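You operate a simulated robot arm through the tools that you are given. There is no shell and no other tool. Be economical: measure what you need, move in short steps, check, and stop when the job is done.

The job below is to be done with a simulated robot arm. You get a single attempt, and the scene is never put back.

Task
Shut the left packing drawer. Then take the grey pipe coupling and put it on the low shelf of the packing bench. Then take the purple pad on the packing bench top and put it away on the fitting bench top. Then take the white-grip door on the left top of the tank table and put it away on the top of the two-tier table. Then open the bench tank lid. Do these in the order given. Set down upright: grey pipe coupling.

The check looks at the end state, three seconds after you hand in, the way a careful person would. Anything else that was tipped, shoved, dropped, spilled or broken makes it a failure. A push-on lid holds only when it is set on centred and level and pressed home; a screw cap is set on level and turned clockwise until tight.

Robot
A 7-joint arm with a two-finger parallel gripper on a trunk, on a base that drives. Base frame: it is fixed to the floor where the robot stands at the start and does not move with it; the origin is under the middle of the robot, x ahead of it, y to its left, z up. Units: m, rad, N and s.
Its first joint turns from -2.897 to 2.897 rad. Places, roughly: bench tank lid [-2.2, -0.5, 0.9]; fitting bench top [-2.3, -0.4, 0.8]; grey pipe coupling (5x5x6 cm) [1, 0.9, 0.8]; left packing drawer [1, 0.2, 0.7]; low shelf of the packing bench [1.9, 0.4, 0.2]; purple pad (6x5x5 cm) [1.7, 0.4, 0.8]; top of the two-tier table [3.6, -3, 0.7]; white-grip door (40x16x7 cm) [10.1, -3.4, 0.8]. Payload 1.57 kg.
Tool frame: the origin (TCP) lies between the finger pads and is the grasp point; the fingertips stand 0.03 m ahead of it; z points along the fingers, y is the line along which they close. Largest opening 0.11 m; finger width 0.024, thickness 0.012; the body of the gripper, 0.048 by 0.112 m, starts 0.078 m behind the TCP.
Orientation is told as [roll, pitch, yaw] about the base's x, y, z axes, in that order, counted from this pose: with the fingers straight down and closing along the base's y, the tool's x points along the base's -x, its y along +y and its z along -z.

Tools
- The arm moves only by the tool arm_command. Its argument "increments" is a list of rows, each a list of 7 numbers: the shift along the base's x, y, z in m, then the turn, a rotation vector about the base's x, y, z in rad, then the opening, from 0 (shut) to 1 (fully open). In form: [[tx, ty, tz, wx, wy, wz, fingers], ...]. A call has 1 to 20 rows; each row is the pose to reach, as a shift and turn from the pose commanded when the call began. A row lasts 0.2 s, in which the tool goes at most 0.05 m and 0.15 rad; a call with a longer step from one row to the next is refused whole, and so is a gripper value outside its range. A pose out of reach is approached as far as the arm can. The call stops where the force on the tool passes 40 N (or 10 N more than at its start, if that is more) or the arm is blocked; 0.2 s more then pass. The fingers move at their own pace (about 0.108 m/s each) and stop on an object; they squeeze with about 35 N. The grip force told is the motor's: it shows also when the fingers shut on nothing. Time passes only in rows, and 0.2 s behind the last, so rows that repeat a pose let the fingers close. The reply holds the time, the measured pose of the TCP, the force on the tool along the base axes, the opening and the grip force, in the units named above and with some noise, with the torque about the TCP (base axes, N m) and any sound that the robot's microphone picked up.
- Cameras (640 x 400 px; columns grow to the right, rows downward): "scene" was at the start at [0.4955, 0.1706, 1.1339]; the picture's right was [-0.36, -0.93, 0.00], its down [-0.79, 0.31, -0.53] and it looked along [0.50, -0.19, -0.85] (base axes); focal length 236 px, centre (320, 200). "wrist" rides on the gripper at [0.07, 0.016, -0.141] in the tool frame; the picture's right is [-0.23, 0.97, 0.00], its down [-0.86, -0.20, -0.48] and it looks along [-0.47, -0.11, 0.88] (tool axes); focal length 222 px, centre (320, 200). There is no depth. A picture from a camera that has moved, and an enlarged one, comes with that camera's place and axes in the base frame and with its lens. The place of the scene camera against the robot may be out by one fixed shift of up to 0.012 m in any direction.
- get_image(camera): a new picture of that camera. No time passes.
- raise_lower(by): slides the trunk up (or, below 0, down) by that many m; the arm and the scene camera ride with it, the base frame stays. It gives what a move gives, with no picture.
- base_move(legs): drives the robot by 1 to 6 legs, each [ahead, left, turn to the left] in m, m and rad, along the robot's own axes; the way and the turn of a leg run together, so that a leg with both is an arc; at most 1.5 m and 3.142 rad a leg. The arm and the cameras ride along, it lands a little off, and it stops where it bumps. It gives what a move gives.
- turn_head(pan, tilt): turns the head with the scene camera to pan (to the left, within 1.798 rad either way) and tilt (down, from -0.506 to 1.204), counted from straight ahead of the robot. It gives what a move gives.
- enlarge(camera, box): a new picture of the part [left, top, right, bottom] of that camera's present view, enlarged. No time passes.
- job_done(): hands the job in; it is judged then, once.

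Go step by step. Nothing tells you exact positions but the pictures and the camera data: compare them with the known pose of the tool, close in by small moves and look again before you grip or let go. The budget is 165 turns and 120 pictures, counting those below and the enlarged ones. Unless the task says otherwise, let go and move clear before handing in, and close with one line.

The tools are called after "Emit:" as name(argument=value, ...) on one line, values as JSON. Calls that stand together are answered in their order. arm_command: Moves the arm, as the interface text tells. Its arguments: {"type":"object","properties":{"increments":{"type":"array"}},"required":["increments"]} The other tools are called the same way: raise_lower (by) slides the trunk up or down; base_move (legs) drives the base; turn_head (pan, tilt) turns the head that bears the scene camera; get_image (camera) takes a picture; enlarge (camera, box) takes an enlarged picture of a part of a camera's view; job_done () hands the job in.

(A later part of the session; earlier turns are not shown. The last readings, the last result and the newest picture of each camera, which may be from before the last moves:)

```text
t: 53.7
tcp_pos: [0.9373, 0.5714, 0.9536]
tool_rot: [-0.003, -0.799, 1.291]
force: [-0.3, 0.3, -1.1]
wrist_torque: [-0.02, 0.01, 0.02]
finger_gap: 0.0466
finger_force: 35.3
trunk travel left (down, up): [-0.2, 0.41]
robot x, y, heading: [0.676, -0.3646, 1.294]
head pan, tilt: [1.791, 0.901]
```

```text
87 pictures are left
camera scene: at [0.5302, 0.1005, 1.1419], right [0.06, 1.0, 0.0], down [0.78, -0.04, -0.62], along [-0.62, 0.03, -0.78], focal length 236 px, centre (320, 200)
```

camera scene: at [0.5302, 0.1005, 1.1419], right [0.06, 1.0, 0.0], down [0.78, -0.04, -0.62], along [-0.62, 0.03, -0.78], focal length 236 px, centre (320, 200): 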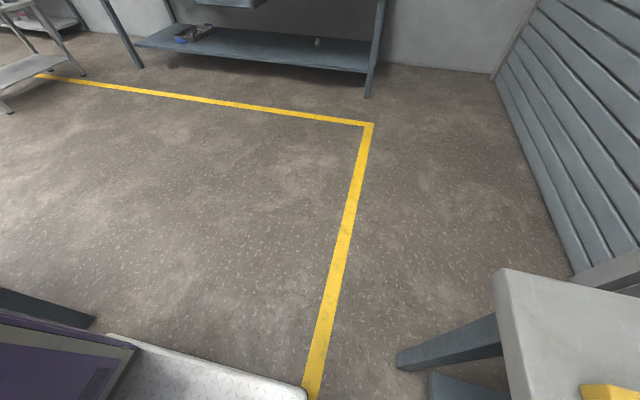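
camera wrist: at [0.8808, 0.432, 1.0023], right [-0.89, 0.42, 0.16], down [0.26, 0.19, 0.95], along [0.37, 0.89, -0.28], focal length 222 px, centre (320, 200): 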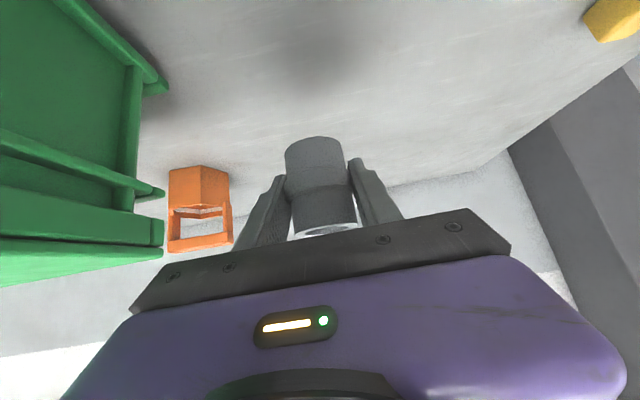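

My footprint is about ±0.37 by ±0.28 m, so there is little room behind. I'll raise the trunk, swing the arm down-aisle, and lower it there. Then I'll rotate back so the coupling goes in over the low shelf, left of the drawer.

Emit:
arm_command(increments=[[-0.005, -0.02, 0, 0, 0, 0, 0], [-0.011, -0.04, 0, 0, 0, 0, 0], [-0.016, -0.058, 0, 0, 0, 0, 0], [-0.022, -0.077, 0, 0, 0, 0, 0], [-0.027, -0.096, 0, 0, 0, 0, 0], [-0.033, -0.115, 0, 0, 0, 0, 0], [-0.038, -0.135, 0, 0, 0, 0, 0]])

Emit:
raise_lower(by=0.2)

Emit:
turn_head(pan=0, tilt=0.9)

Emit:
base_move(legs=[[0.067, 0.284, 0], [0, 0, -1.5]])

Emit:
get_image(camera="scene")

```text
t: 55.3
tcp_pos: [0.8901, 0.439, 0.9503]
tool_rot: [0.006, -0.793, 1.303]
force: [0.3, 0.8, -0.4]
wrist_torque: [-0.01, -0.01, -0.03]
finger_gap: 0.0465
finger_force: 34.8
trunk travel left (down, up): [-0.2, 0.41]
robot x, y, heading: [0.6797, -0.365, 1.29]
head pan, tilt: [1.791, 0.901]
```

```text
t: 57.5
tcp_pos: [0.8922, 0.4382, 1.1515]
tool_rot: [0.011, -0.796, 1.295]
force: [0.0, -0.2, -0.5]
wrist_torque: [0.0, 0.01, 0.0]
finger_gap: 0.0463
finger_force: 35.2
trunk travel left (down, up): [-0.4, 0.21]
robot x, y, heading: [0.6803, -0.3647, 1.291]
head pan, tilt: [1.791, 0.901]
```

```text
t: 59.3
tcp_pos: [0.8933, 0.4387, 1.1504]
tool_rot: [0.015, -0.794, 1.292]
force: [0.6, 0.0, -0.6]
wrist_torque: [-0.02, 0.01, -0.02]
finger_gap: 0.0465
finger_force: 35.4
trunk travel left (down, up): [-0.4, 0.21]
robot x, y, heading: [0.6788, -0.3651, 1.295]
head pan, tilt: [0.0, 0.901]
```

```text
t: 65.0
tcp_pos: [1.2385, -0.3864, 1.1506]
tool_rot: [0.017, -0.795, -0.218]
force: [-0.2, 0.2, 0.3]
wrist_torque: [-0.01, -0.02, 0.02]
finger_gap: 0.0466
finger_force: 35.0
trunk travel left (down, up): [-0.4, 0.21]
robot x, y, heading: [0.4254, -0.2214, -0.204]
head pan, tilt: [0.0, 0.901]
```

```text
86 pictures are left
camera scene: at [0.9608, -0.1375, 1.3419], right [-0.21, -0.98, 0.0], down [-0.77, 0.16, -0.62], along [0.61, -0.13, -0.78], focal length 236 px, centre (320, 200)
```

scene: 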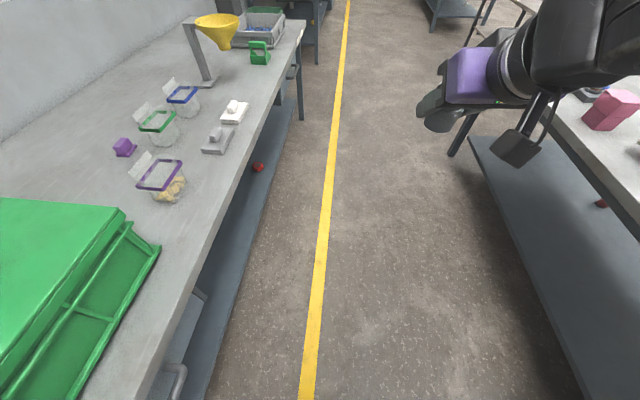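

The aisle beneath the tool is clear, so I'll lower the trunk fully and then the arm.

Emit:
raise_lower(by=-0.4)

Emit:
arm_command(increments=[[0, 0, -0.04, 0, 0, 0, 0], [0, 0, -0.08, 0, 0, 0, 0], [0, 0, -0.12, 0, 0, 0, 0], [0, 0, -0.16, 0, 0, 0, 0], [0, 0, -0.2, 0, 0, 0, 0], [0, 0, -0.24, 0, 0, 0, 0], [0, 0, -0.28, 0, 0, 0, 0]])

Emit:
get_image(camera="scene")

```text
t: 68.8
tcp_pos: [1.2389, -0.3876, 0.7499]
tool_rot: [0.017, -0.793, -0.22]
force: [0.1, 0.4, -0.2]
wrist_torque: [-0.04, 0.01, -0.01]
finger_gap: 0.0467
finger_force: 34.4
trunk travel left (down, up): [0.0, 0.61]
robot x, y, heading: [0.4213, -0.2247, -0.21]
head pan, tilt: [0.0, 0.901]
```

```text
t: 70.4
tcp_pos: [1.2376, -0.3853, 0.4706]
tool_rot: [0.014, -0.794, -0.218]
force: [0.3, 0.1, -1.0]
wrist_torque: [0.01, 0.05, 0.0]
finger_gap: 0.0468
finger_force: 35.7
trunk travel left (down, up): [0.0, 0.61]
robot x, y, heading: [0.4223, -0.2232, -0.209]
head pan, tilt: [0.0, 0.901]
```

```text
85 pictures are left
camera scene: at [0.9608, -0.1375, 0.942], right [-0.21, -0.98, 0.0], down [-0.77, 0.16, -0.62], along [0.61, -0.13, -0.78], focal length 236 px, centre (320, 200)
```

scene: 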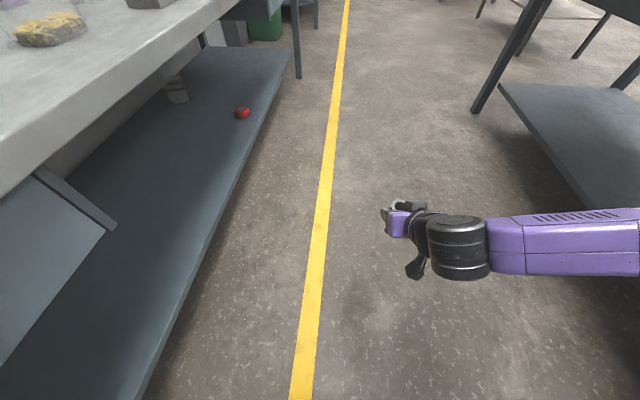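

With no drawer further along (d≈1.2–2.0), the shelf there is open. I'll lower the arm to just above shelf height, then rotate partly and drive along the aisle to that stretch.

Emit:
arm_command(increments=[[0, 0, -0.03, 0, 0, 0, 0], [0, 0, -0.06, 0, 0, 0, 0], [0, 0, -0.09, 0, 0, 0, 0], [0, 0, -0.12, 0, 0, 0, 0], [0, 0, -0.15, 0, 0, 0, 0], [0, 0, -0.17, 0, 0, 0, 0]])

Emit:
base_move(legs=[[0, 0, 0.49], [0.619, -0.387, 0]])

Emit:
turn_head(pan=0.3, tilt=0.8)

Emit:
get_image(camera="scene")

Emit:
get_image(camera="wrist")

```text
t: 71.8
tcp_pos: [1.2248, -0.3971, 0.352]
tool_rot: [0.039, -0.669, -0.195]
force: [-0.7, -1.0, -0.5]
wrist_torque: [0.06, -0.01, 0.04]
finger_gap: 0.0464
finger_force: 35.5
out of reach, approached as far as the arm can: row 1, 2, 3, 4, 5, 6
trunk travel left (down, up): [0.0, 0.61]
robot x, y, heading: [0.4229, -0.2232, -0.209]
head pan, tilt: [0.0, 0.901]
```

```text
t: 77.1
tcp_pos: [1.9078, -0.2058, 0.3518]
tool_rot: [0.042, -0.668, 0.293]
force: [-0.4, -0.2, -0.9]
wrist_torque: [0.0, -0.02, -0.03]
finger_gap: 0.0466
finger_force: 34.9
trunk travel left (down, up): [0.0, 0.61]
robot x, y, heading: [1.1177, -0.4305, 0.275]
head pan, tilt: [0.0, 0.901]
```

```text
t: 77.9
tcp_pos: [1.9076, -0.2058, 0.3518]
tool_rot: [0.041, -0.667, 0.291]
force: [-1.2, -0.5, -0.4]
wrist_torque: [-0.01, 0.04, -0.02]
finger_gap: 0.0467
finger_force: 35.2
trunk travel left (down, up): [0.0, 0.61]
robot x, y, heading: [1.1173, -0.4304, 0.275]
head pan, tilt: [0.3, 0.799]
```

```text
84 pictures are left
camera scene: at [1.5483, -0.0817, 0.9498], right [0.54, -0.84, 0.0], down [-0.6, -0.39, -0.7], along [0.58, 0.38, -0.72], focal length 236 px, centre (320, 200)
```

scene: 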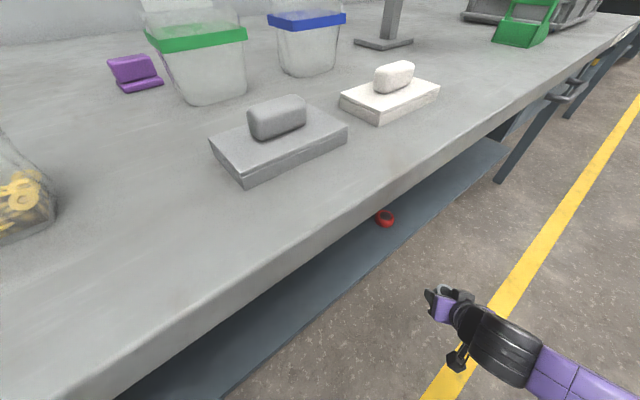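

```text
83 pictures are left
camera wrist: at [1.768, -0.2374, 0.4202], right [-0.13, 0.98, 0.17], down [0.43, -0.1, 0.9], along [0.89, 0.19, -0.4], focal length 222 px, centre (320, 200)
```

wrist: 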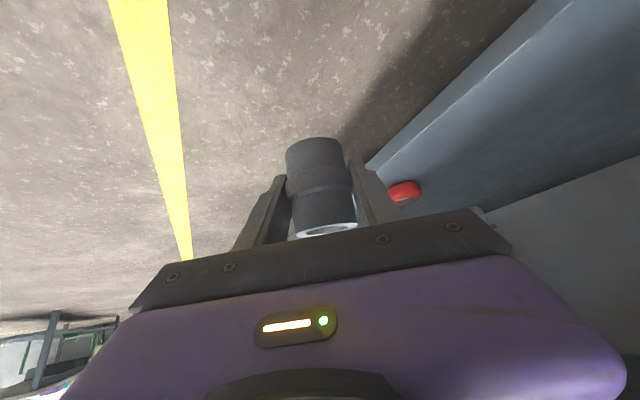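

With this tilt the arm bottoms out near z=0.35. I'll test here in free air whether a longer forward reach lets it go lower.

Emit:
arm_command(increments=[[0.03, 0.009, 0, 0.003, -0.067, -0.012, 0], [0.06, 0.018, 0, 0.007, -0.134, -0.025, 0], [0.09, 0.027, 0, 0.007, -0.134, -0.025, 0], [0.12, 0.036, 0, 0.007, -0.134, -0.025, 0], [0.12, 0.036, -0.03, 0.007, -0.134, -0.025, 0], [0.12, 0.036, -0.06, 0.007, -0.134, -0.025, 0], [0.12, 0.036, -0.09, 0.007, -0.134, -0.025, 0], [0.12, 0.036, -0.11, 0.007, -0.134, -0.025, 0]])

```text
t: 79.7
tcp_pos: [2.0353, -0.2544, 0.2996]
tool_rot: [0.006, -0.792, 0.301]
force: [-0.3, -1.5, -0.9]
wrist_torque: [0.09, 0.02, 0.03]
finger_gap: 0.0465
finger_force: 34.6
out of reach, approached as far as the arm can: row 1, 2, 3, 4, 5, 6, 7, 8
trunk travel left (down, up): [0.0, 0.61]
robot x, y, heading: [1.1201, -0.428, 0.278]
head pan, tilt: [0.3, 0.799]
```

Going further out does reach lower. One more probe.

Emit:
arm_command(increments=[[0.03, 0.01, -0.02, 0, 0, 0, 0], [0.05, 0.02, -0.04, 0, 0, 0, 0], [0.07, 0.025, -0.065, 0, 0, 0, 0], [0.07, 0.025, -0.065, 0, 0, 0, 0], [0.07, 0.025, -0.065, 0, 0, 0, 0]])

Emit:
get_image(camera="scene")

```text
t: 80.9
tcp_pos: [2.1053, -0.2277, 0.2355]
tool_rot: [-0.005, -0.799, 0.298]
force: [0.4, 0.4, -1.3]
wrist_torque: [0.02, 0.0, -0.03]
finger_gap: 0.0465
finger_force: 35.3
trunk travel left (down, up): [0.0, 0.61]
robot x, y, heading: [1.1181, -0.4285, 0.279]
head pan, tilt: [0.3, 0.799]
```

```text
82 pictures are left
camera scene: at [1.5482, -0.0816, 0.9498], right [0.54, -0.84, 0.0], down [-0.6, -0.39, -0.7], along [0.58, 0.38, -0.72], focal length 236 px, centre (320, 200)
```

scene: 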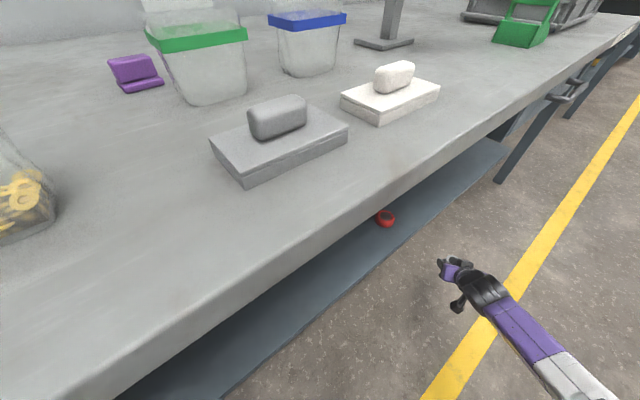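

It reaches z=0.235 at about 1.0 m out. I'll raise it to clear the shelf edge, shift back along the aisle away from the red object, and rotate in over the shelf.

Emit:
arm_command(increments=[[0, 0, 0.03, 0, 0, 0, 0], [0, 0, 0.06, 0, 0, 0, 0], [0, 0, 0.08, 0, 0, 0, 0], [0, 0, 0.08, 0, 0, 0, 0]])

Emit:
base_move(legs=[[-0.099, 0.067, 0], [0, 0, 0.2]])

Emit:
get_image(camera="wrist")

Emit:
get_image(camera="scene")

```text
t: 81.9
tcp_pos: [2.1073, -0.2265, 0.3169]
tool_rot: [-0.002, -0.798, 0.294]
force: [-0.7, 0.4, 0.0]
wrist_torque: [0.03, 0.01, 0.02]
finger_gap: 0.0466
finger_force: 34.6
trunk travel left (down, up): [0.0, 0.61]
robot x, y, heading: [1.1199, -0.4341, 0.271]
head pan, tilt: [0.3, 0.799]
```

```text
t: 83.9
tcp_pos: [1.9303, 0.0041, 0.3148]
tool_rot: [-0.006, -0.8, 0.499]
force: [-0.1, -0.3, -0.8]
wrist_torque: [0.0, -0.02, -0.05]
finger_gap: 0.0464
finger_force: 35.2
trunk travel left (down, up): [0.0, 0.61]
robot x, y, heading: [1.0057, -0.3934, 0.476]
head pan, tilt: [0.3, 0.799]
```

```text
81 pictures are left
camera wrist: at [1.7904, -0.0529, 0.3649], right [-0.33, 0.93, 0.16], down [0.32, -0.05, 0.95], along [0.89, 0.36, -0.28], focal length 222 px, centre (320, 200)
```

wrist: 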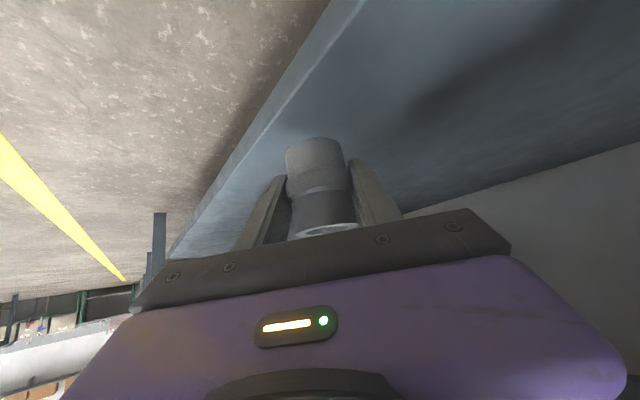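

```text
80 pictures are left
camera scene: at [1.3527, 0.032, 0.9498], right [0.7, -0.71, 0.0], down [-0.51, -0.5, -0.7], along [0.5, 0.49, -0.72], focal length 236 px, centre (320, 200)
```

scene: 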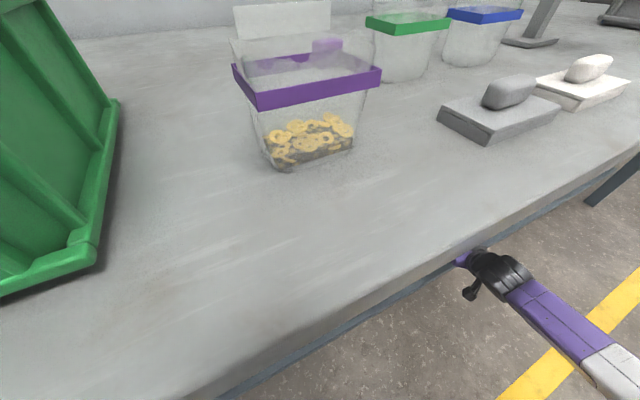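

The shelf edge is at n≈0.61 and the coupling is entering over it cleanly. I'll rotate a bit more to reach n≈0.74.

Emit:
base_move(legs=[[0, 0, 0.19]])

Emit:
arm_command(increments=[[0, 0, -0.02, 0, 0, 0, 0], [0, 0, -0.04, 0, 0, 0, 0], [0, 0, -0.05, 0, 0, 0, 0], [0, 0, -0.055, 0, 0, 0, 0]])

Emit:
get_image(camera="wrist")

```text
t: 85.1
tcp_pos: [1.8327, 0.1778, 0.3158]
tool_rot: [-0.004, -0.8, 0.697]
force: [-0.4, 0.0, 0.0]
wrist_torque: [-0.01, -0.04, -0.01]
finger_gap: 0.0465
finger_force: 35.0
trunk travel left (down, up): [0.0, 0.61]
robot x, y, heading: [1.0036, -0.3933, 0.675]
head pan, tilt: [0.3, 0.799]
```

```text
t: 86.1
tcp_pos: [1.8325, 0.1822, 0.2622]
tool_rot: [-0.001, -0.8, 0.698]
force: [1.7, -0.2, 10.1]
wrist_torque: [0.01, -0.15, -0.04]
finger_gap: 0.0466
finger_force: 35.1
trunk travel left (down, up): [0.0, 0.61]
robot x, y, heading: [1.0035, -0.3932, 0.682]
head pan, tilt: [0.3, 0.799]
```

```text
79 pictures are left
camera wrist: at [1.7074, 0.0973, 0.3113], right [-0.5, 0.85, 0.16], down [0.32, 0.01, 0.95], along [0.8, 0.53, -0.28], focal length 222 px, centre (320, 200)
```

wrist: 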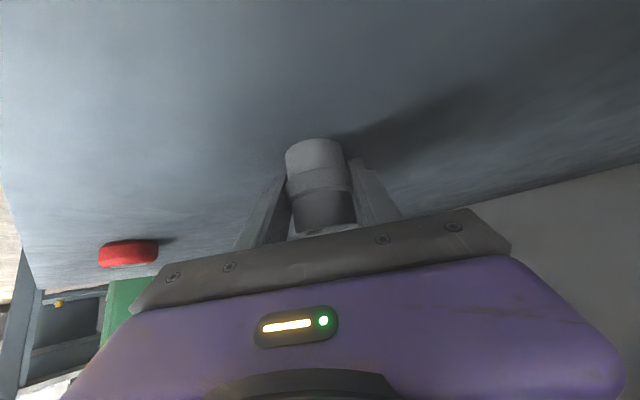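

The coupling is resting on the shelf (10 N contact at z≈0.226, upright). I'll release it slowly.

Emit:
arm_command(increments=[[0, 0, 0, 0, 0, 0, 0.45], [0, 0, 0, 0, 0, 0, 0.6], [0, 0, 0, 0, 0, 0, 0.9], [0, 0, 0, 0, 0, 0, 1], [0, 0, 0, 0, 0, 0, 1]])

Emit:
arm_command(increments=[[-0.011, -0.009, 0.014, 0, 0, 0, 1], [-0.022, -0.018, 0.028, 0, 0, 0, 1], [-0.033, -0.028, 0.042, 0, 0, 0, 1], [-0.05, -0.042, 0.06, 0, 0, 0, 1], [-0.066, -0.055, 0.08, 0, 0, 0, 1]])

Emit:
get_image(camera="wrist")

```text
t: 87.3
tcp_pos: [1.8324, 0.1815, 0.262]
tool_rot: [-0.003, -0.797, 0.697]
force: [0.0, 0.2, -0.1]
wrist_torque: [-0.02, -0.02, -0.01]
finger_gap: 0.11
finger_force: 0.0
trunk travel left (down, up): [0.0, 0.61]
robot x, y, heading: [1.0031, -0.396, 0.677]
head pan, tilt: [0.3, 0.799]
```

```text
t: 88.5
tcp_pos: [1.7676, 0.1199, 0.3356]
tool_rot: [-0.001, -0.795, 0.698]
force: [-0.3, -0.5, -0.3]
wrist_torque: [0.01, -0.04, 0.02]
finger_gap: 0.1098
finger_force: 0.1
out of reach, approached as far as the arm can: row 5
trunk travel left (down, up): [0.0, 0.61]
robot x, y, heading: [1.0042, -0.3947, 0.675]
head pan, tilt: [0.3, 0.799]
```

```text
78 pictures are left
camera wrist: at [1.6428, 0.0351, 0.3855], right [-0.5, 0.85, 0.16], down [0.32, 0.01, 0.95], along [0.8, 0.53, -0.28], focal length 222 px, centre (320, 200)
```

wrist: 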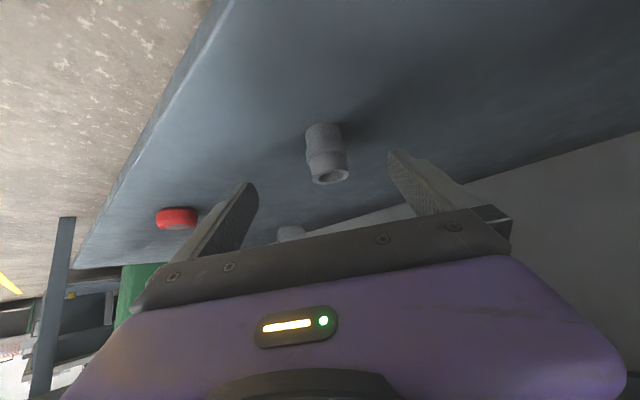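

The coupling stands upright on the shelf. I'll rotate the arm back out into the aisle, then raise the trunk.

Emit:
base_move(legs=[[0, 0, -0.55]])

Emit:
raise_lower(by=0.4)

Emit:
arm_command(increments=[[0, 0, 0.05, 0, 0, 0, 1], [0, 0, 0.1, 0, 0, 0, 1], [0, 0, 0.15, 0, 0, 0, 1], [0, 0, 0.2, 0, 0, 0, 1], [0, 0, 0.25, 0, 0, 0, 1], [0, 0, 0.3, 0, 0, 0, 1]])

```text
t: 90.4
tcp_pos: [1.9246, -0.3577, 0.3363]
tool_rot: [0.0, -0.794, 0.145]
force: [0.0, 0.7, -0.4]
wrist_torque: [-0.01, 0.02, 0.0]
finger_gap: 0.1101
finger_force: 0.0
trunk travel left (down, up): [0.0, 0.61]
robot x, y, heading: [1.0006, -0.3987, 0.125]
head pan, tilt: [0.3, 0.799]
```

```text
t: 94.2
tcp_pos: [1.9234, -0.3578, 0.7355]
tool_rot: [-0.001, -0.796, 0.145]
force: [1.3, -0.6, 0.1]
wrist_torque: [-0.01, 0.01, 0.03]
finger_gap: 0.1099
finger_force: 0.0
trunk travel left (down, up): [-0.4, 0.21]
robot x, y, heading: [1.0047, -0.3942, 0.127]
head pan, tilt: [0.3, 0.799]
```

```text
t: 95.6
tcp_pos: [1.9259, -0.3601, 1.0336]
tool_rot: [-0.001, -0.796, 0.147]
force: [-0.2, -0.6, -0.6]
wrist_torque: [-0.01, 0.02, 0.05]
finger_gap: 0.1101
finger_force: 0.0
trunk travel left (down, up): [-0.4, 0.21]
robot x, y, heading: [1.0061, -0.3919, 0.127]
head pan, tilt: [0.3, 0.799]
```

Next is the purple pad, near (1.73, 0.395) behind the green-lid box. I'll make the tool vertical and high, then drive to face it.

Emit:
arm_command(increments=[[-0.028, -0.004, 0, -0.018, 0.124, 0, 1], [-0.056, -0.008, 0, -0.036, 0.248, 0, 1], [-0.084, -0.012, 0, -0.054, 0.372, 0, 1], [-0.112, -0.016, 0, -0.072, 0.496, 0, 1], [-0.14, -0.02, 0, -0.09, 0.62, 0, 1], [-0.16, -0.025, 0, -0.108, 0.744, 0, 1], [-0.17, -0.025, 0, -0.115, 0.788, 0, 1]])

Emit:
raise_lower(by=0.2)

Emit:
base_move(legs=[[0.466, -0.045, 0], [0, 0, 1.126]])

Emit:
turn_head(pan=0, tilt=0.8)

Emit:
get_image(camera="scene")

Emit:
get_image(camera="wrist")

```text
t: 97.2
tcp_pos: [1.753, -0.3806, 1.0352]
tool_rot: [0.0, 0.002, 0.146]
force: [-0.3, -0.2, 0.6]
wrist_torque: [0.0, 0.0, -0.01]
finger_gap: 0.1102
finger_force: 0.1
trunk travel left (down, up): [-0.4, 0.21]
robot x, y, heading: [1.0036, -0.3939, 0.124]
head pan, tilt: [0.3, 0.799]
```

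```text
t: 99.4
tcp_pos: [1.7536, -0.3815, 1.2363]
tool_rot: [0.0, -0.001, 0.145]
force: [0.1, -0.7, 0.1]
wrist_torque: [-0.02, -0.04, 0.01]
finger_gap: 0.1101
finger_force: 0.0
trunk travel left (down, up): [-0.6, 0.01]
robot x, y, heading: [1.0055, -0.3917, 0.127]
head pan, tilt: [0.3, 0.799]
```

```text
t: 105.1
tcp_pos: [1.7693, 0.305, 1.2361]
tool_rot: [0.001, 0.0, 1.293]
force: [0.1, 0.4, -0.3]
wrist_torque: [-0.05, 0.04, 0.01]
finger_gap: 0.1099
finger_force: 0.1
trunk travel left (down, up): [-0.6, 0.01]
robot x, y, heading: [1.4723, -0.3817, 1.271]
head pan, tilt: [0.3, 0.799]
```

```text
t: 105.9
tcp_pos: [1.7695, 0.306, 1.2363]
tool_rot: [0.0, -0.001, 1.291]
force: [0.2, 0.4, 0.0]
wrist_torque: [0.04, 0.02, 0.01]
finger_gap: 0.11
finger_force: 0.2
trunk travel left (down, up): [-0.6, 0.01]
robot x, y, heading: [1.4731, -0.3813, 1.276]
head pan, tilt: [0.0, 0.799]
```

```text
77 pictures are left
camera scene: at [1.4352, 0.1566, 1.5498], right [0.96, -0.29, 0.0], down [-0.21, -0.69, -0.7], along [0.2, 0.67, -0.72], focal length 236 px, centre (320, 200)
```

scene: 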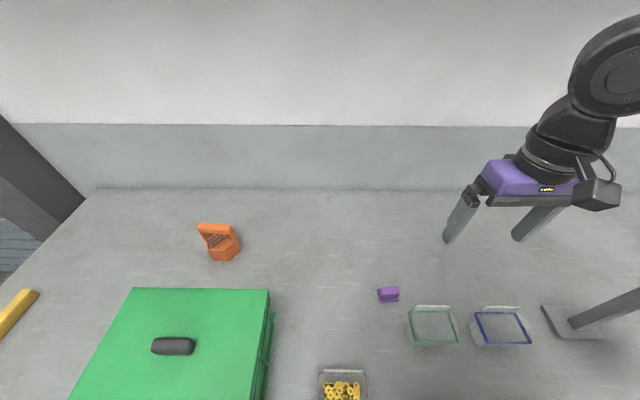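

```text
76 pictures are left
camera wrist: at [1.7339, 0.2427, 1.3773], right [-0.87, 0.49, 0.0], down [0.43, 0.77, 0.48], along [0.23, 0.42, -0.88], focal length 222 px, centre (320, 200)
```

wrist: 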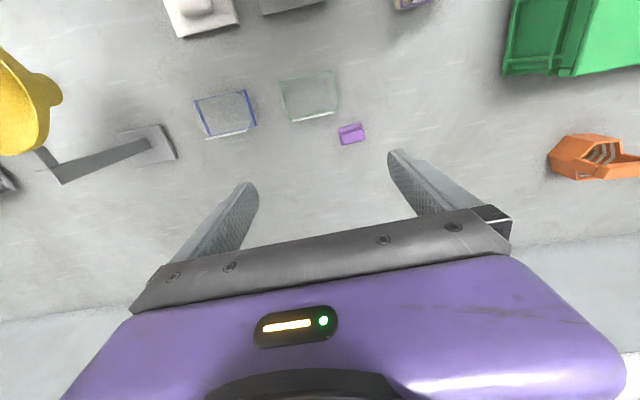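

The views agree: the pad is at (1.722, 0.383), z≈0.82, with enough clearance behind the green-lid box. I'll centre over it, lower, and look again.

Emit:
arm_command(increments=[[-0.016, 0.026, 0, 0, 0, 0, 1], [-0.032, 0.052, 0, 0, 0, 0, 1], [-0.047, 0.077, 0, 0, 0, 0, 0.85], [-0.047, 0.077, 0, 0, 0, 0, 0.85]])

Emit:
raise_lower(by=-0.27)

Emit:
get_image(camera="wrist")

Emit:
get_image(camera="scene")

```text
t: 106.9
tcp_pos: [1.7198, 0.3821, 1.2372]
tool_rot: [0.0, 0.001, 1.292]
force: [0.0, 0.7, -0.3]
wrist_torque: [0.01, -0.02, 0.0]
finger_gap: 0.0934
finger_force: 0.0
trunk travel left (down, up): [-0.6, 0.01]
robot x, y, heading: [1.4745, -0.3846, 1.273]
head pan, tilt: [0.0, 0.799]
```

```text
t: 109.7
tcp_pos: [1.7201, 0.3814, 0.9669]
tool_rot: [-0.001, -0.001, 1.291]
force: [0.1, 1.0, -0.1]
wrist_torque: [-0.01, -0.01, -0.01]
finger_gap: 0.0936
finger_force: 0.1
trunk travel left (down, up): [-0.33, 0.28]
robot x, y, heading: [1.4737, -0.3827, 1.275]
head pan, tilt: [0.0, 0.799]
```

```text
75 pictures are left
camera wrist: at [1.6854, 0.3194, 1.1084], right [-0.87, 0.49, 0.0], down [0.43, 0.77, 0.48], along [0.23, 0.42, -0.88], focal length 222 px, centre (320, 200)
```

wrist: 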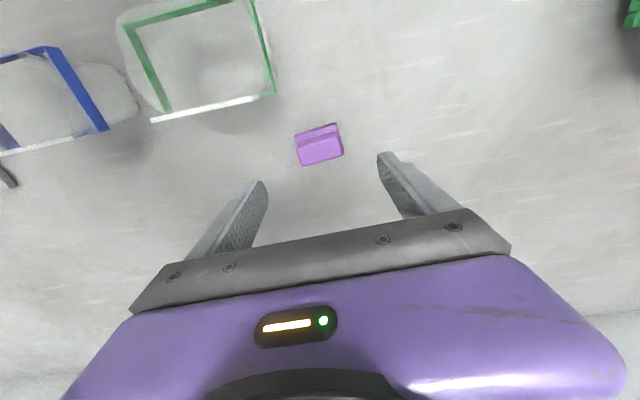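

```text
74 pictures are left
camera scene: at [1.4352, 0.1566, 1.2798], right [0.96, -0.29, 0.0], down [-0.21, -0.69, -0.7], along [0.21, 0.67, -0.72], focal length 236 px, centre (320, 200)
```

scene: 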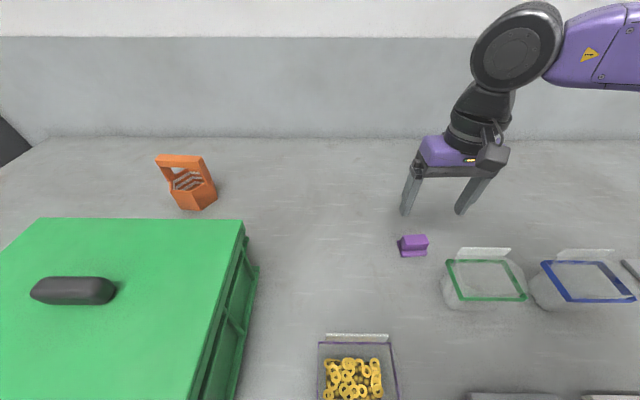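

Well aligned. I'll descend and close on the pad.

Emit:
arm_command(increments=[[0, 0.001, -0.04, 0, 0, 0, 0.85], [0.001, 0.002, -0.08, 0, 0, 0, 0.85], [0.001, 0.002, -0.11, 0, 0, 0, 0.85], [0.001, 0.002, -0.133, 0, 0, 0, 0.85], [0.001, 0.002, -0.133, 0, 0, 0, 0.85]])

Emit:
get_image(camera="wrist")

```text
t: 110.8
tcp_pos: [1.7218, 0.3853, 0.8328]
tool_rot: [0.0, 0.0, 1.292]
force: [0.7, 0.2, -0.8]
wrist_torque: [-0.03, -0.01, 0.0]
finger_gap: 0.0933
finger_force: 0.0
trunk travel left (down, up): [-0.33, 0.28]
robot x, y, heading: [1.4715, -0.3842, 1.269]
head pan, tilt: [0.0, 0.799]
```

```text
73 pictures are left
camera wrist: at [1.6874, 0.3222, 0.9748], right [-0.87, 0.49, 0.0], down [0.43, 0.77, 0.48], along [0.23, 0.42, -0.88], focal length 222 px, centre (320, 200)
```

wrist: 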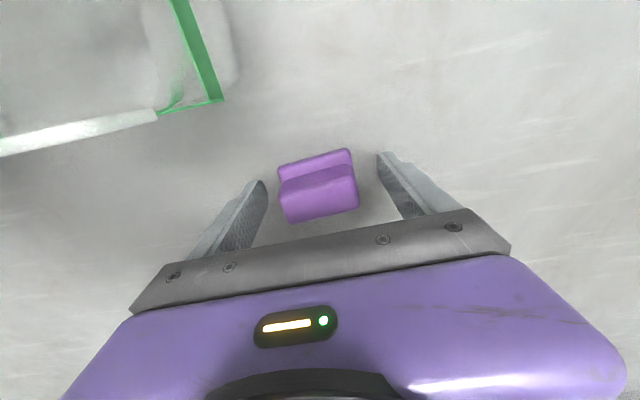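

Emit:
arm_command(increments=[[0, 0, 0, 0, 0, 0, 0.5], [0, 0, 0, 0, 0, 0, 0.2], [0, 0, 0, 0, 0, 0, 0], [0, 0, 0, 0, 0, 0, 0]])

Emit:
arm_command(increments=[[0, 0, 0.01, 0, 0, 0, 0], [0, 0, 0.03, 0, 0, 0, 0], [0, 0, 0.06, 0, 0, 0, 0], [0, 0, 0.1, 0, 0, 0, 0], [0, 0, 0.13, 0, 0, 0, 0]])

Emit:
raise_lower(by=0.25)

Emit:
get_image(camera="wrist")

```text
t: 111.8
tcp_pos: [1.722, 0.3849, 0.8341]
tool_rot: [0.001, 0.001, 1.292]
force: [0.0, -0.6, 0.6]
wrist_torque: [-0.02, -0.01, -0.03]
finger_gap: 0.0591
finger_force: 35.2
trunk travel left (down, up): [-0.33, 0.28]
robot x, y, heading: [1.467, -0.3813, 1.28]
head pan, tilt: [0.0, 0.799]
```

```text
t: 113.0
tcp_pos: [1.7237, 0.3872, 0.9659]
tool_rot: [0.0, -0.002, 1.292]
force: [-0.6, 1.1, -0.7]
wrist_torque: [0.01, 0.02, 0.02]
finger_gap: 0.0591
finger_force: 35.1
trunk travel left (down, up): [-0.33, 0.28]
robot x, y, heading: [1.4693, -0.3821, 1.273]
head pan, tilt: [0.0, 0.799]
```

```text
t: 115.6
tcp_pos: [1.7227, 0.3866, 1.2166]
tool_rot: [0.002, -0.001, 1.292]
force: [0.4, 0.8, -1.3]
wrist_torque: [0.0, -0.01, -0.01]
finger_gap: 0.0588
finger_force: 35.2
trunk travel left (down, up): [-0.58, 0.03]
robot x, y, heading: [1.4741, -0.3824, 1.274]
head pan, tilt: [0.0, 0.799]
```

```text
72 pictures are left
camera wrist: at [1.6875, 0.3239, 1.3572], right [-0.87, 0.49, 0.0], down [0.43, 0.77, 0.48], along [0.23, 0.42, -0.88], focal length 222 px, centre (320, 200)
```

wrist: 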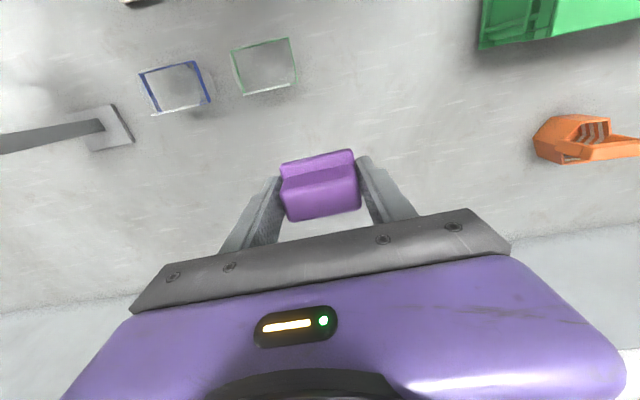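

I have the pad. I'll back off, turn to face back down the aisle, and drive toward the fitting bench, looking on the way.

Emit:
base_move(legs=[[-0.13, 0, 0], [0, 0, 1.55], [1.4, 0, 0]])

Emit:
turn_head(pan=0, tilt=0.5)

Emit:
get_image(camera="scene")

```text
t: 127.2
tcp_pos: [-0.6778, 0.0607, 1.2159]
tool_rot: [0.0, 0.0, 2.919]
force: [0.4, -0.6, -0.4]
wrist_torque: [-0.03, -0.01, 0.01]
finger_gap: 0.059
finger_force: 35.5
trunk travel left (down, up): [-0.58, 0.03]
robot x, y, heading: [0.1025, -0.1479, 2.895]
head pan, tilt: [0.0, 0.799]
```

```text
t: 128.1
tcp_pos: [-0.6771, 0.061, 1.2156]
tool_rot: [0.001, 0.0, 2.919]
force: [0.0, 0.1, -0.3]
wrist_torque: [-0.01, -0.03, -0.04]
finger_gap: 0.059
finger_force: 34.6
trunk travel left (down, up): [-0.58, 0.03]
robot x, y, heading: [0.1032, -0.1442, 2.896]
head pan, tilt: [0.0, 0.499]
```

```text
71 pictures are left
camera scene: at [-0.4426, -0.2201, 1.5557], right [0.24, 0.97, 0.0], down [0.47, -0.12, -0.88], along [-0.85, 0.21, -0.48], focal length 236 px, centre (320, 200)
```

scene: 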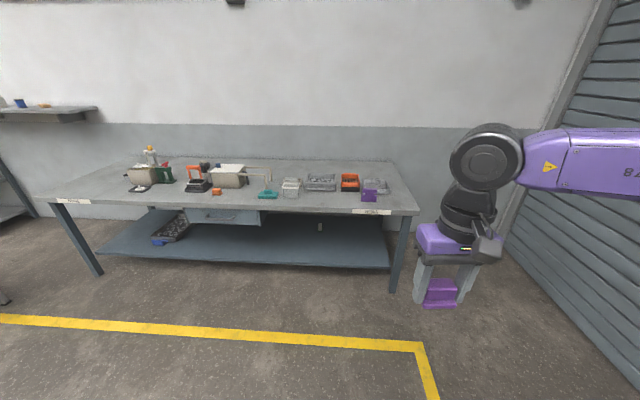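

Emit:
enlarge(camera="scene", box=[40, 130, 430, 230])

```text
1.64 times, centred on (235, 180) of scene
camera zoom: at [-0.4426, -0.2201, 1.5557], right [0.24, 0.97, 0.0], down [0.47, -0.12, -0.88], along [-0.85, 0.21, -0.48], focal length 387 px, centre (460, 233)
```

zoom: 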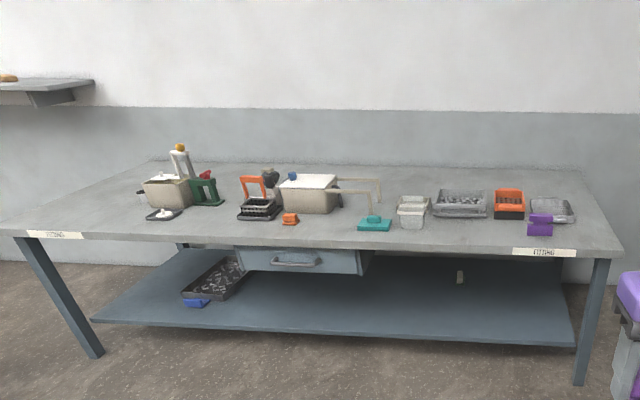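

There's free space on the fitting bench front between the white box and the purple item, near (-1.78, 0.17). I'll drive there.

Emit:
base_move(legs=[[1.101, 0.208, -0.08]])

Emit:
turn_head(pan=0, tilt=0.8)

Emit:
get_image(camera="scene")

Emit:
get_image(camera="wrist")

```text
t: 133.8
tcp_pos: [-1.7848, 0.2452, 1.2166]
tool_rot: [0.0, 0.001, 2.823]
force: [0.3, -0.2, -0.9]
wrist_torque: [-0.02, 0.0, -0.01]
finger_gap: 0.0587
finger_force: 35.3
trunk travel left (down, up): [-0.58, 0.03]
robot x, y, heading: [-1.0274, -0.0285, 2.804]
head pan, tilt: [0.0, 0.499]
```

```text
t: 134.6
tcp_pos: [-1.7835, 0.245, 1.216]
tool_rot: [0.0, 0.0, 2.823]
force: [-1.0, -0.7, -0.2]
wrist_torque: [0.01, 0.0, 0.0]
finger_gap: 0.0586
finger_force: 34.8
trunk travel left (down, up): [-0.58, 0.03]
robot x, y, heading: [-1.0252, -0.0342, 2.807]
head pan, tilt: [0.0, 0.799]
```

```text
69 pictures are left
camera scene: at [-1.5661, -0.0588, 1.5298], right [0.33, 0.94, 0.0], down [0.68, -0.24, -0.7], along [-0.66, 0.23, -0.72], focal length 236 px, centre (320, 200)
```

scene: 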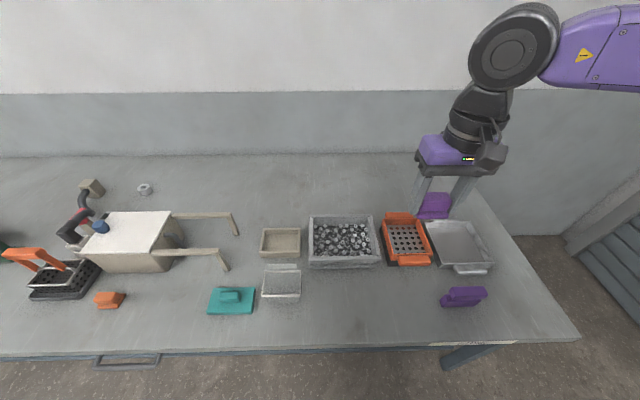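

```text
68 pictures are left
camera wrist: at [-1.7233, 0.2079, 1.3573], right [-0.52, -0.85, 0.0], down [-0.75, 0.46, 0.48], along [-0.41, 0.25, -0.88], focal length 222 px, centre (320, 200)
```

wrist: 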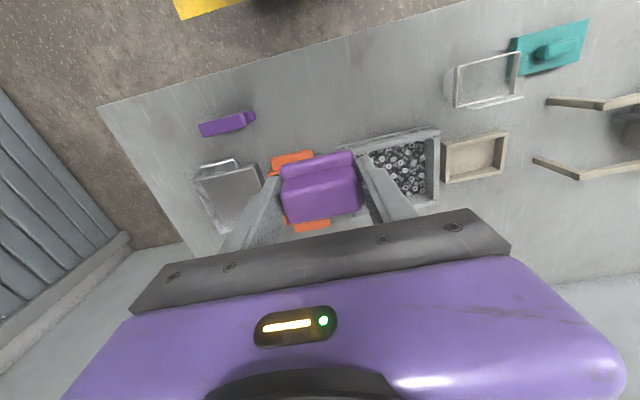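

The free spot at (-1.765, 0.18) is clear of the white box, bolts tray and purple item. I'll move over it and lower.

Emit:
arm_command(increments=[[0.01, -0.033, 0, 0, 0, 0, 0], [0.019, -0.065, 0, 0, 0, 0, 0], [0.019, -0.065, 0, 0, 0, 0, 0]])

Emit:
raise_lower(by=-0.33)

Emit:
get_image(camera="wrist")

Emit:
get_image(camera="scene")

```text
t: 135.4
tcp_pos: [-1.7643, 0.1795, 1.215]
tool_rot: [0.0, 0.0, 2.823]
force: [0.9, 0.1, -0.9]
wrist_torque: [-0.01, 0.04, -0.02]
finger_gap: 0.0585
finger_force: 35.1
trunk travel left (down, up): [-0.58, 0.03]
robot x, y, heading: [-1.0226, -0.0318, 2.805]
head pan, tilt: [0.0, 0.799]
```

```text
t: 138.7
tcp_pos: [-1.7631, 0.181, 0.8851]
tool_rot: [0.0, 0.001, 2.824]
force: [-0.6, -0.7, -0.3]
wrist_torque: [-0.01, 0.01, 0.02]
finger_gap: 0.0588
finger_force: 35.1
trunk travel left (down, up): [-0.25, 0.36]
robot x, y, heading: [-1.0233, -0.0345, 2.804]
head pan, tilt: [0.0, 0.799]
```

```text
67 pictures are left
camera wrist: at [-1.703, 0.1427, 1.0262], right [-0.52, -0.85, 0.0], down [-0.75, 0.46, 0.48], along [-0.41, 0.25, -0.88], focal length 222 px, centre (320, 200)
```

wrist: 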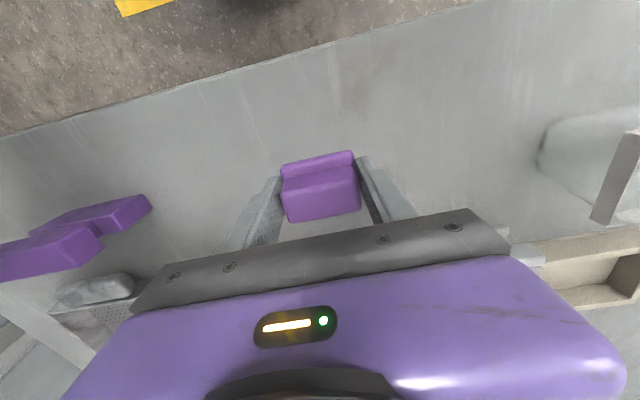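

```text
66 pictures are left
camera scene: at [-1.566, -0.0588, 1.1998], right [0.33, 0.94, 0.0], down [0.68, -0.24, -0.7], along [-0.66, 0.23, -0.72], focal length 236 px, centre (320, 200)
```

scene: 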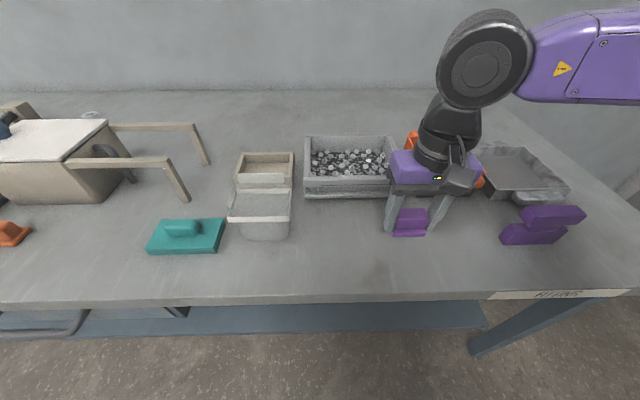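

Clear all round. I'll lower until contact.

Emit:
arm_command(increments=[[0, 0, -0.02, 0, 0, 0, 0], [0, 0, -0.035, 0, 0, 0, 0], [0, 0, -0.043, 0, 0, 0, 0], [0, 0, -0.048, 0, 0, 0, 0], [0, 0, -0.051, 0, 0, 0, 0]])

```text
t: 139.9
tcp_pos: [-1.7652, 0.1802, 0.8343]
tool_rot: [0.001, -0.001, 2.825]
force: [0.0, 0.3, 0.4]
wrist_torque: [-0.01, -0.04, -0.02]
finger_gap: 0.0589
finger_force: 35.2
trunk travel left (down, up): [-0.25, 0.36]
robot x, y, heading: [-1.0271, -0.0319, 2.802]
head pan, tilt: [0.0, 0.799]
```

Emit:
arm_command(increments=[[0, 0, -0.003, 0, 0, 0, 0], [0, 0, -0.006, 0, 0, 0, 0], [0, 0, -0.008, 0, 0, 0, 0]])

```text
t: 140.7
tcp_pos: [-1.7667, 0.1797, 0.8298]
tool_rot: [0.0, -0.01, 2.823]
force: [4.2, 0.2, 18.1]
wrist_torque: [0.07, -0.48, -0.02]
finger_gap: 0.0588
finger_force: 34.9
trunk travel left (down, up): [-0.25, 0.36]
robot x, y, heading: [-1.0259, -0.0314, 2.802]
head pan, tilt: [0.0, 0.799]
stopped in row 3: the force on the tool passed its limit at 44 N (the readings are from after the stop); the commanded pose is now the measured one
```

Contact made, so the pad is down. I'll open and rise.

Emit:
arm_command(increments=[[0, 0, 0.001, 0, 0, 0, 0.6], [0, 0, 0.002, 0, 0, 0, 0.7], [0, 0, 0.003, 0, 0, 0, 0.9], [0, 0, 0.02, 0, 0, 0, 0.9], [0, 0, 0.06, 0, 0, 0, 0.9], [0, 0, 0.1, 0, 0, 0, 0.9]])

Emit:
raise_lower(by=0.25)

Emit:
get_image(camera="wrist")

Emit:
turn_head(pan=0.55, tilt=0.7)

Emit:
get_image(camera="scene")

```text
t: 142.1
tcp_pos: [-1.7663, 0.1807, 0.9272]
tool_rot: [0.0, -0.005, 2.826]
force: [-1.5, 0.4, -0.1]
wrist_torque: [0.0, -0.05, -0.03]
finger_gap: 0.0992
finger_force: 0.1
trunk travel left (down, up): [-0.25, 0.36]
robot x, y, heading: [-1.0263, -0.0348, 2.808]
head pan, tilt: [0.0, 0.799]
```

```text
t: 144.7
tcp_pos: [-1.7664, 0.1804, 1.177]
tool_rot: [0.001, -0.004, 2.822]
force: [0.1, 0.6, -0.7]
wrist_torque: [-0.01, 0.01, 0.0]
finger_gap: 0.0991
finger_force: 0.1
trunk travel left (down, up): [-0.5, 0.11]
robot x, y, heading: [-1.0226, -0.0359, 2.803]
head pan, tilt: [0.0, 0.799]
```

```text
65 pictures are left
camera wrist: at [-1.7045, 0.1423, 1.3185], right [-0.52, -0.85, 0.0], down [-0.75, 0.46, 0.48], along [-0.41, 0.25, -0.88], focal length 222 px, centre (320, 200)
```

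wrist: 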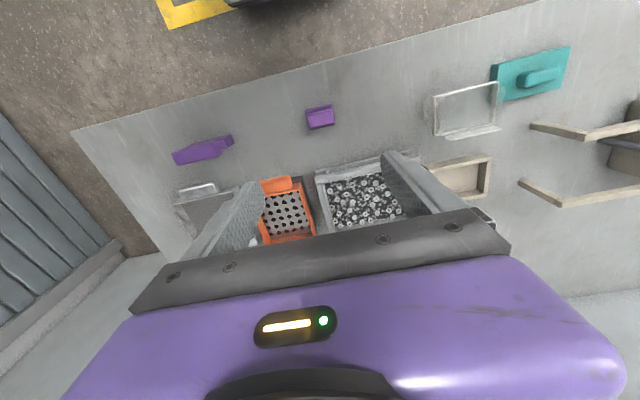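

```text
t: 145.7
tcp_pos: [-1.7672, 0.1802, 1.1785]
tool_rot: [0.0, -0.006, 2.825]
force: [0.4, 0.2, 0.4]
wrist_torque: [0.0, -0.03, 0.03]
finger_gap: 0.099
finger_force: 0.1
trunk travel left (down, up): [-0.5, 0.11]
robot x, y, heading: [-1.0248, -0.0336, 2.805]
head pan, tilt: [0.55, 0.7]
```

```text
64 pictures are left
camera scene: at [-1.5729, -0.1034, 1.458], right [-0.21, 0.98, 0.0], down [0.63, 0.14, -0.76], along [-0.75, -0.16, -0.64], focal length 236 px, centre (320, 200)
```

scene: 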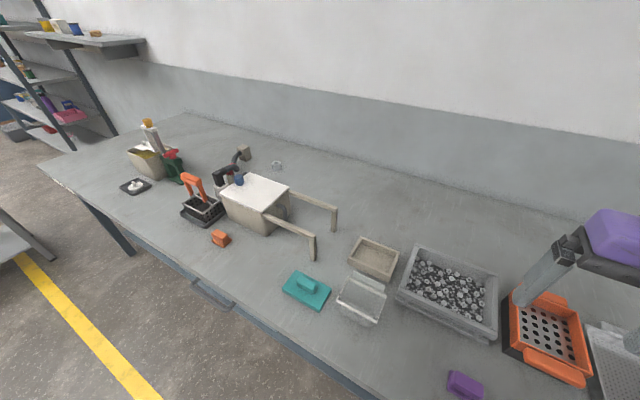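

The pad is on the fitting bench and upright. Next is the door, far down the aisle near (10.1, -3.4). I'll turn around and drive.

Emit:
base_move(legs=[[0, 0, -3.1], [1.0, 0.3, 0], [1.5, 0, 0], [1.0, 0, 0]])

Emit:
turn_head(pan=0, tilt=0.3)

Emit:
get_image(camera="scene")

```text
t: 170.4
tcp_pos: [3.2537, -0.8476, 1.1782]
tool_rot: [-0.001, -0.005, -0.224]
force: [0.2, 0.2, 0.4]
wrist_torque: [0.0, 0.02, 0.0]
finger_gap: 0.0988
finger_force: 0.2
trunk travel left (down, up): [-0.5, 0.11]
robot x, y, heading: [2.4954, -0.7037, -0.241]
head pan, tilt: [0.55, 0.7]
```

```text
t: 171.4
tcp_pos: [3.2535, -0.8475, 1.1767]
tool_rot: [0.0, -0.006, -0.223]
force: [-0.1, 0.2, -0.1]
wrist_torque: [0.0, -0.01, 0.02]
finger_gap: 0.0989
finger_force: 0.1
trunk travel left (down, up): [-0.5, 0.11]
robot x, y, heading: [2.4954, -0.7056, -0.242]
head pan, tilt: [0.0, 0.3]
```

```text
63 pictures are left
camera scene: at [3.0527, -0.6392, 1.4941], right [-0.24, -0.97, 0.0], down [-0.29, 0.07, -0.96], along [0.93, -0.23, -0.3], focal length 236 px, centre (320, 200)
```

scene: 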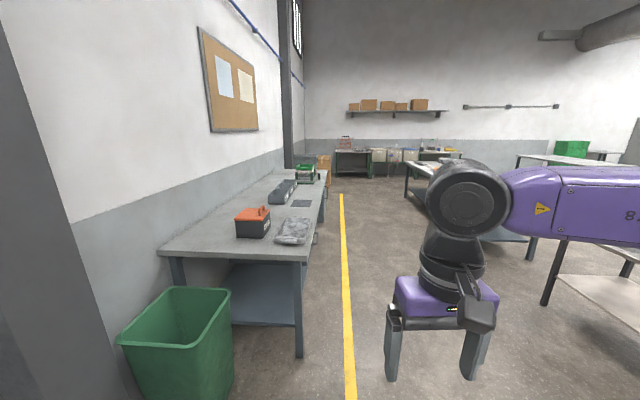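

The aisle ahead along the yellow line is clear, so I'll continue down it.

Emit:
base_move(legs=[[0, 0, -0.07], [1.5, -0.1, 0], [1.5, 0, 0], [1.0, 0, 0]])

Emit:
get_image(camera="scene")

Emit:
turn_head(pan=-1.5, tilt=0.3)

Emit:
get_image(camera="scene")

```text
refused: leg 2 is longer than a leg can be; nothing moved
```

```text
62 pictures are left
camera scene: at [3.0527, -0.6392, 1.4941], right [-0.24, -0.97, 0.0], down [-0.29, 0.07, -0.96], along [0.93, -0.23, -0.3], focal length 236 px, centre (320, 200)
```

scene: 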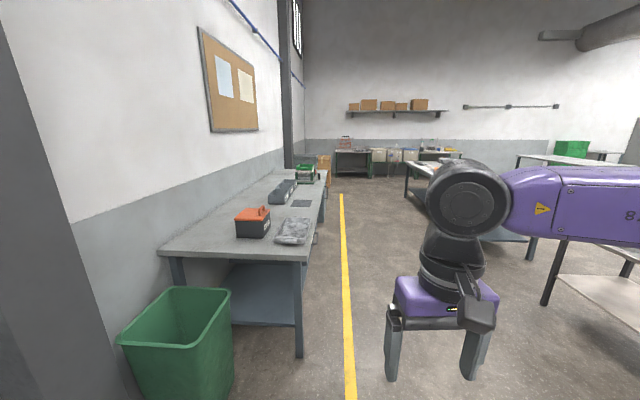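

```text
t: 173.0
tcp_pos: [3.2538, -0.8459, 1.1775]
tool_rot: [0.001, -0.004, -0.225]
force: [-0.1, -0.6, -0.4]
wrist_torque: [0.02, 0.03, 0.0]
finger_gap: 0.0993
finger_force: 0.0
trunk travel left (down, up): [-0.5, 0.11]
robot x, y, heading: [2.493, -0.7016, -0.246]
head pan, tilt: [-1.499, 0.3]
```

```text
61 pictures are left
camera scene: at [2.9462, -0.7089, 1.4942], right [-0.99, 0.17, 0.0], down [0.05, 0.29, -0.96], along [-0.16, -0.94, -0.3], focal length 236 px, centre (320, 200)
```

scene: 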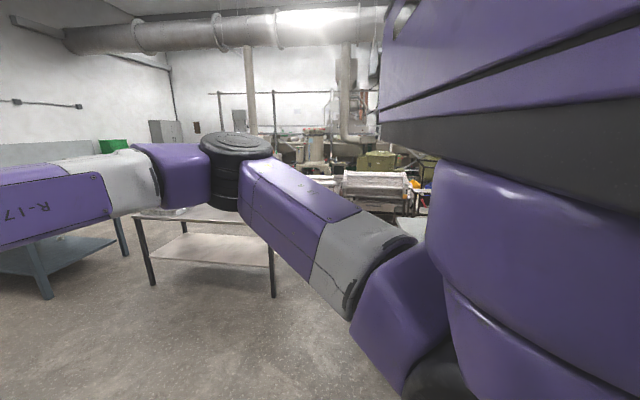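

The two-tier table stands at my right, with its front edge at n≈-1.48. Continuing toward the tank table.

Emit:
base_move(legs=[[0, 0, -0.07], [1.45, -0.1, 0], [1.5, 0, 0], [1.0, 0, 0]])

Emit:
turn_head(pan=0, tilt=0.3)

Emit:
get_image(camera="scene")

```text
t: 192.6
tcp_pos: [7.0338, -2.0753, 1.1771]
tool_rot: [0.001, -0.004, -0.256]
force: [0.1, -0.1, 0.1]
wrist_torque: [0.01, -0.03, -0.05]
finger_gap: 0.0988
finger_force: 0.0
trunk travel left (down, up): [-0.5, 0.11]
robot x, y, heading: [6.2799, -1.9087, -0.276]
head pan, tilt: [-1.499, 0.3]
```

```text
t: 194.2
tcp_pos: [7.0344, -2.0762, 1.1778]
tool_rot: [0.0, -0.006, -0.255]
force: [0.2, -0.3, -0.2]
wrist_torque: [0.01, 0.0, 0.0]
finger_gap: 0.099
finger_force: 0.0
trunk travel left (down, up): [-0.5, 0.11]
robot x, y, heading: [6.2809, -1.9114, -0.281]
head pan, tilt: [0.0, 0.3]
```

```text
60 pictures are left
camera scene: at [6.8406, -1.8628, 1.4942], right [-0.27, -0.96, 0.0], down [-0.28, 0.08, -0.96], along [0.92, -0.26, -0.3], focal length 236 px, centre (320, 200)
```

scene: 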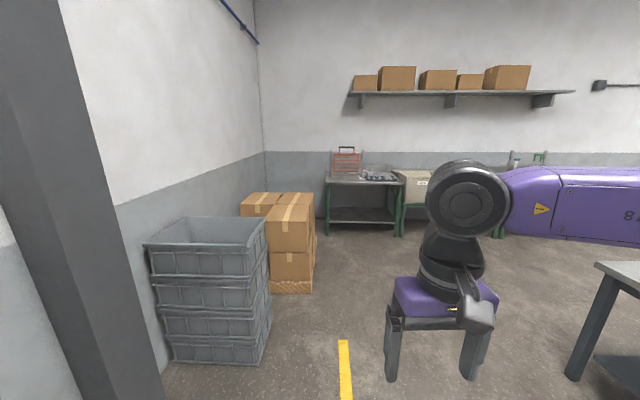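

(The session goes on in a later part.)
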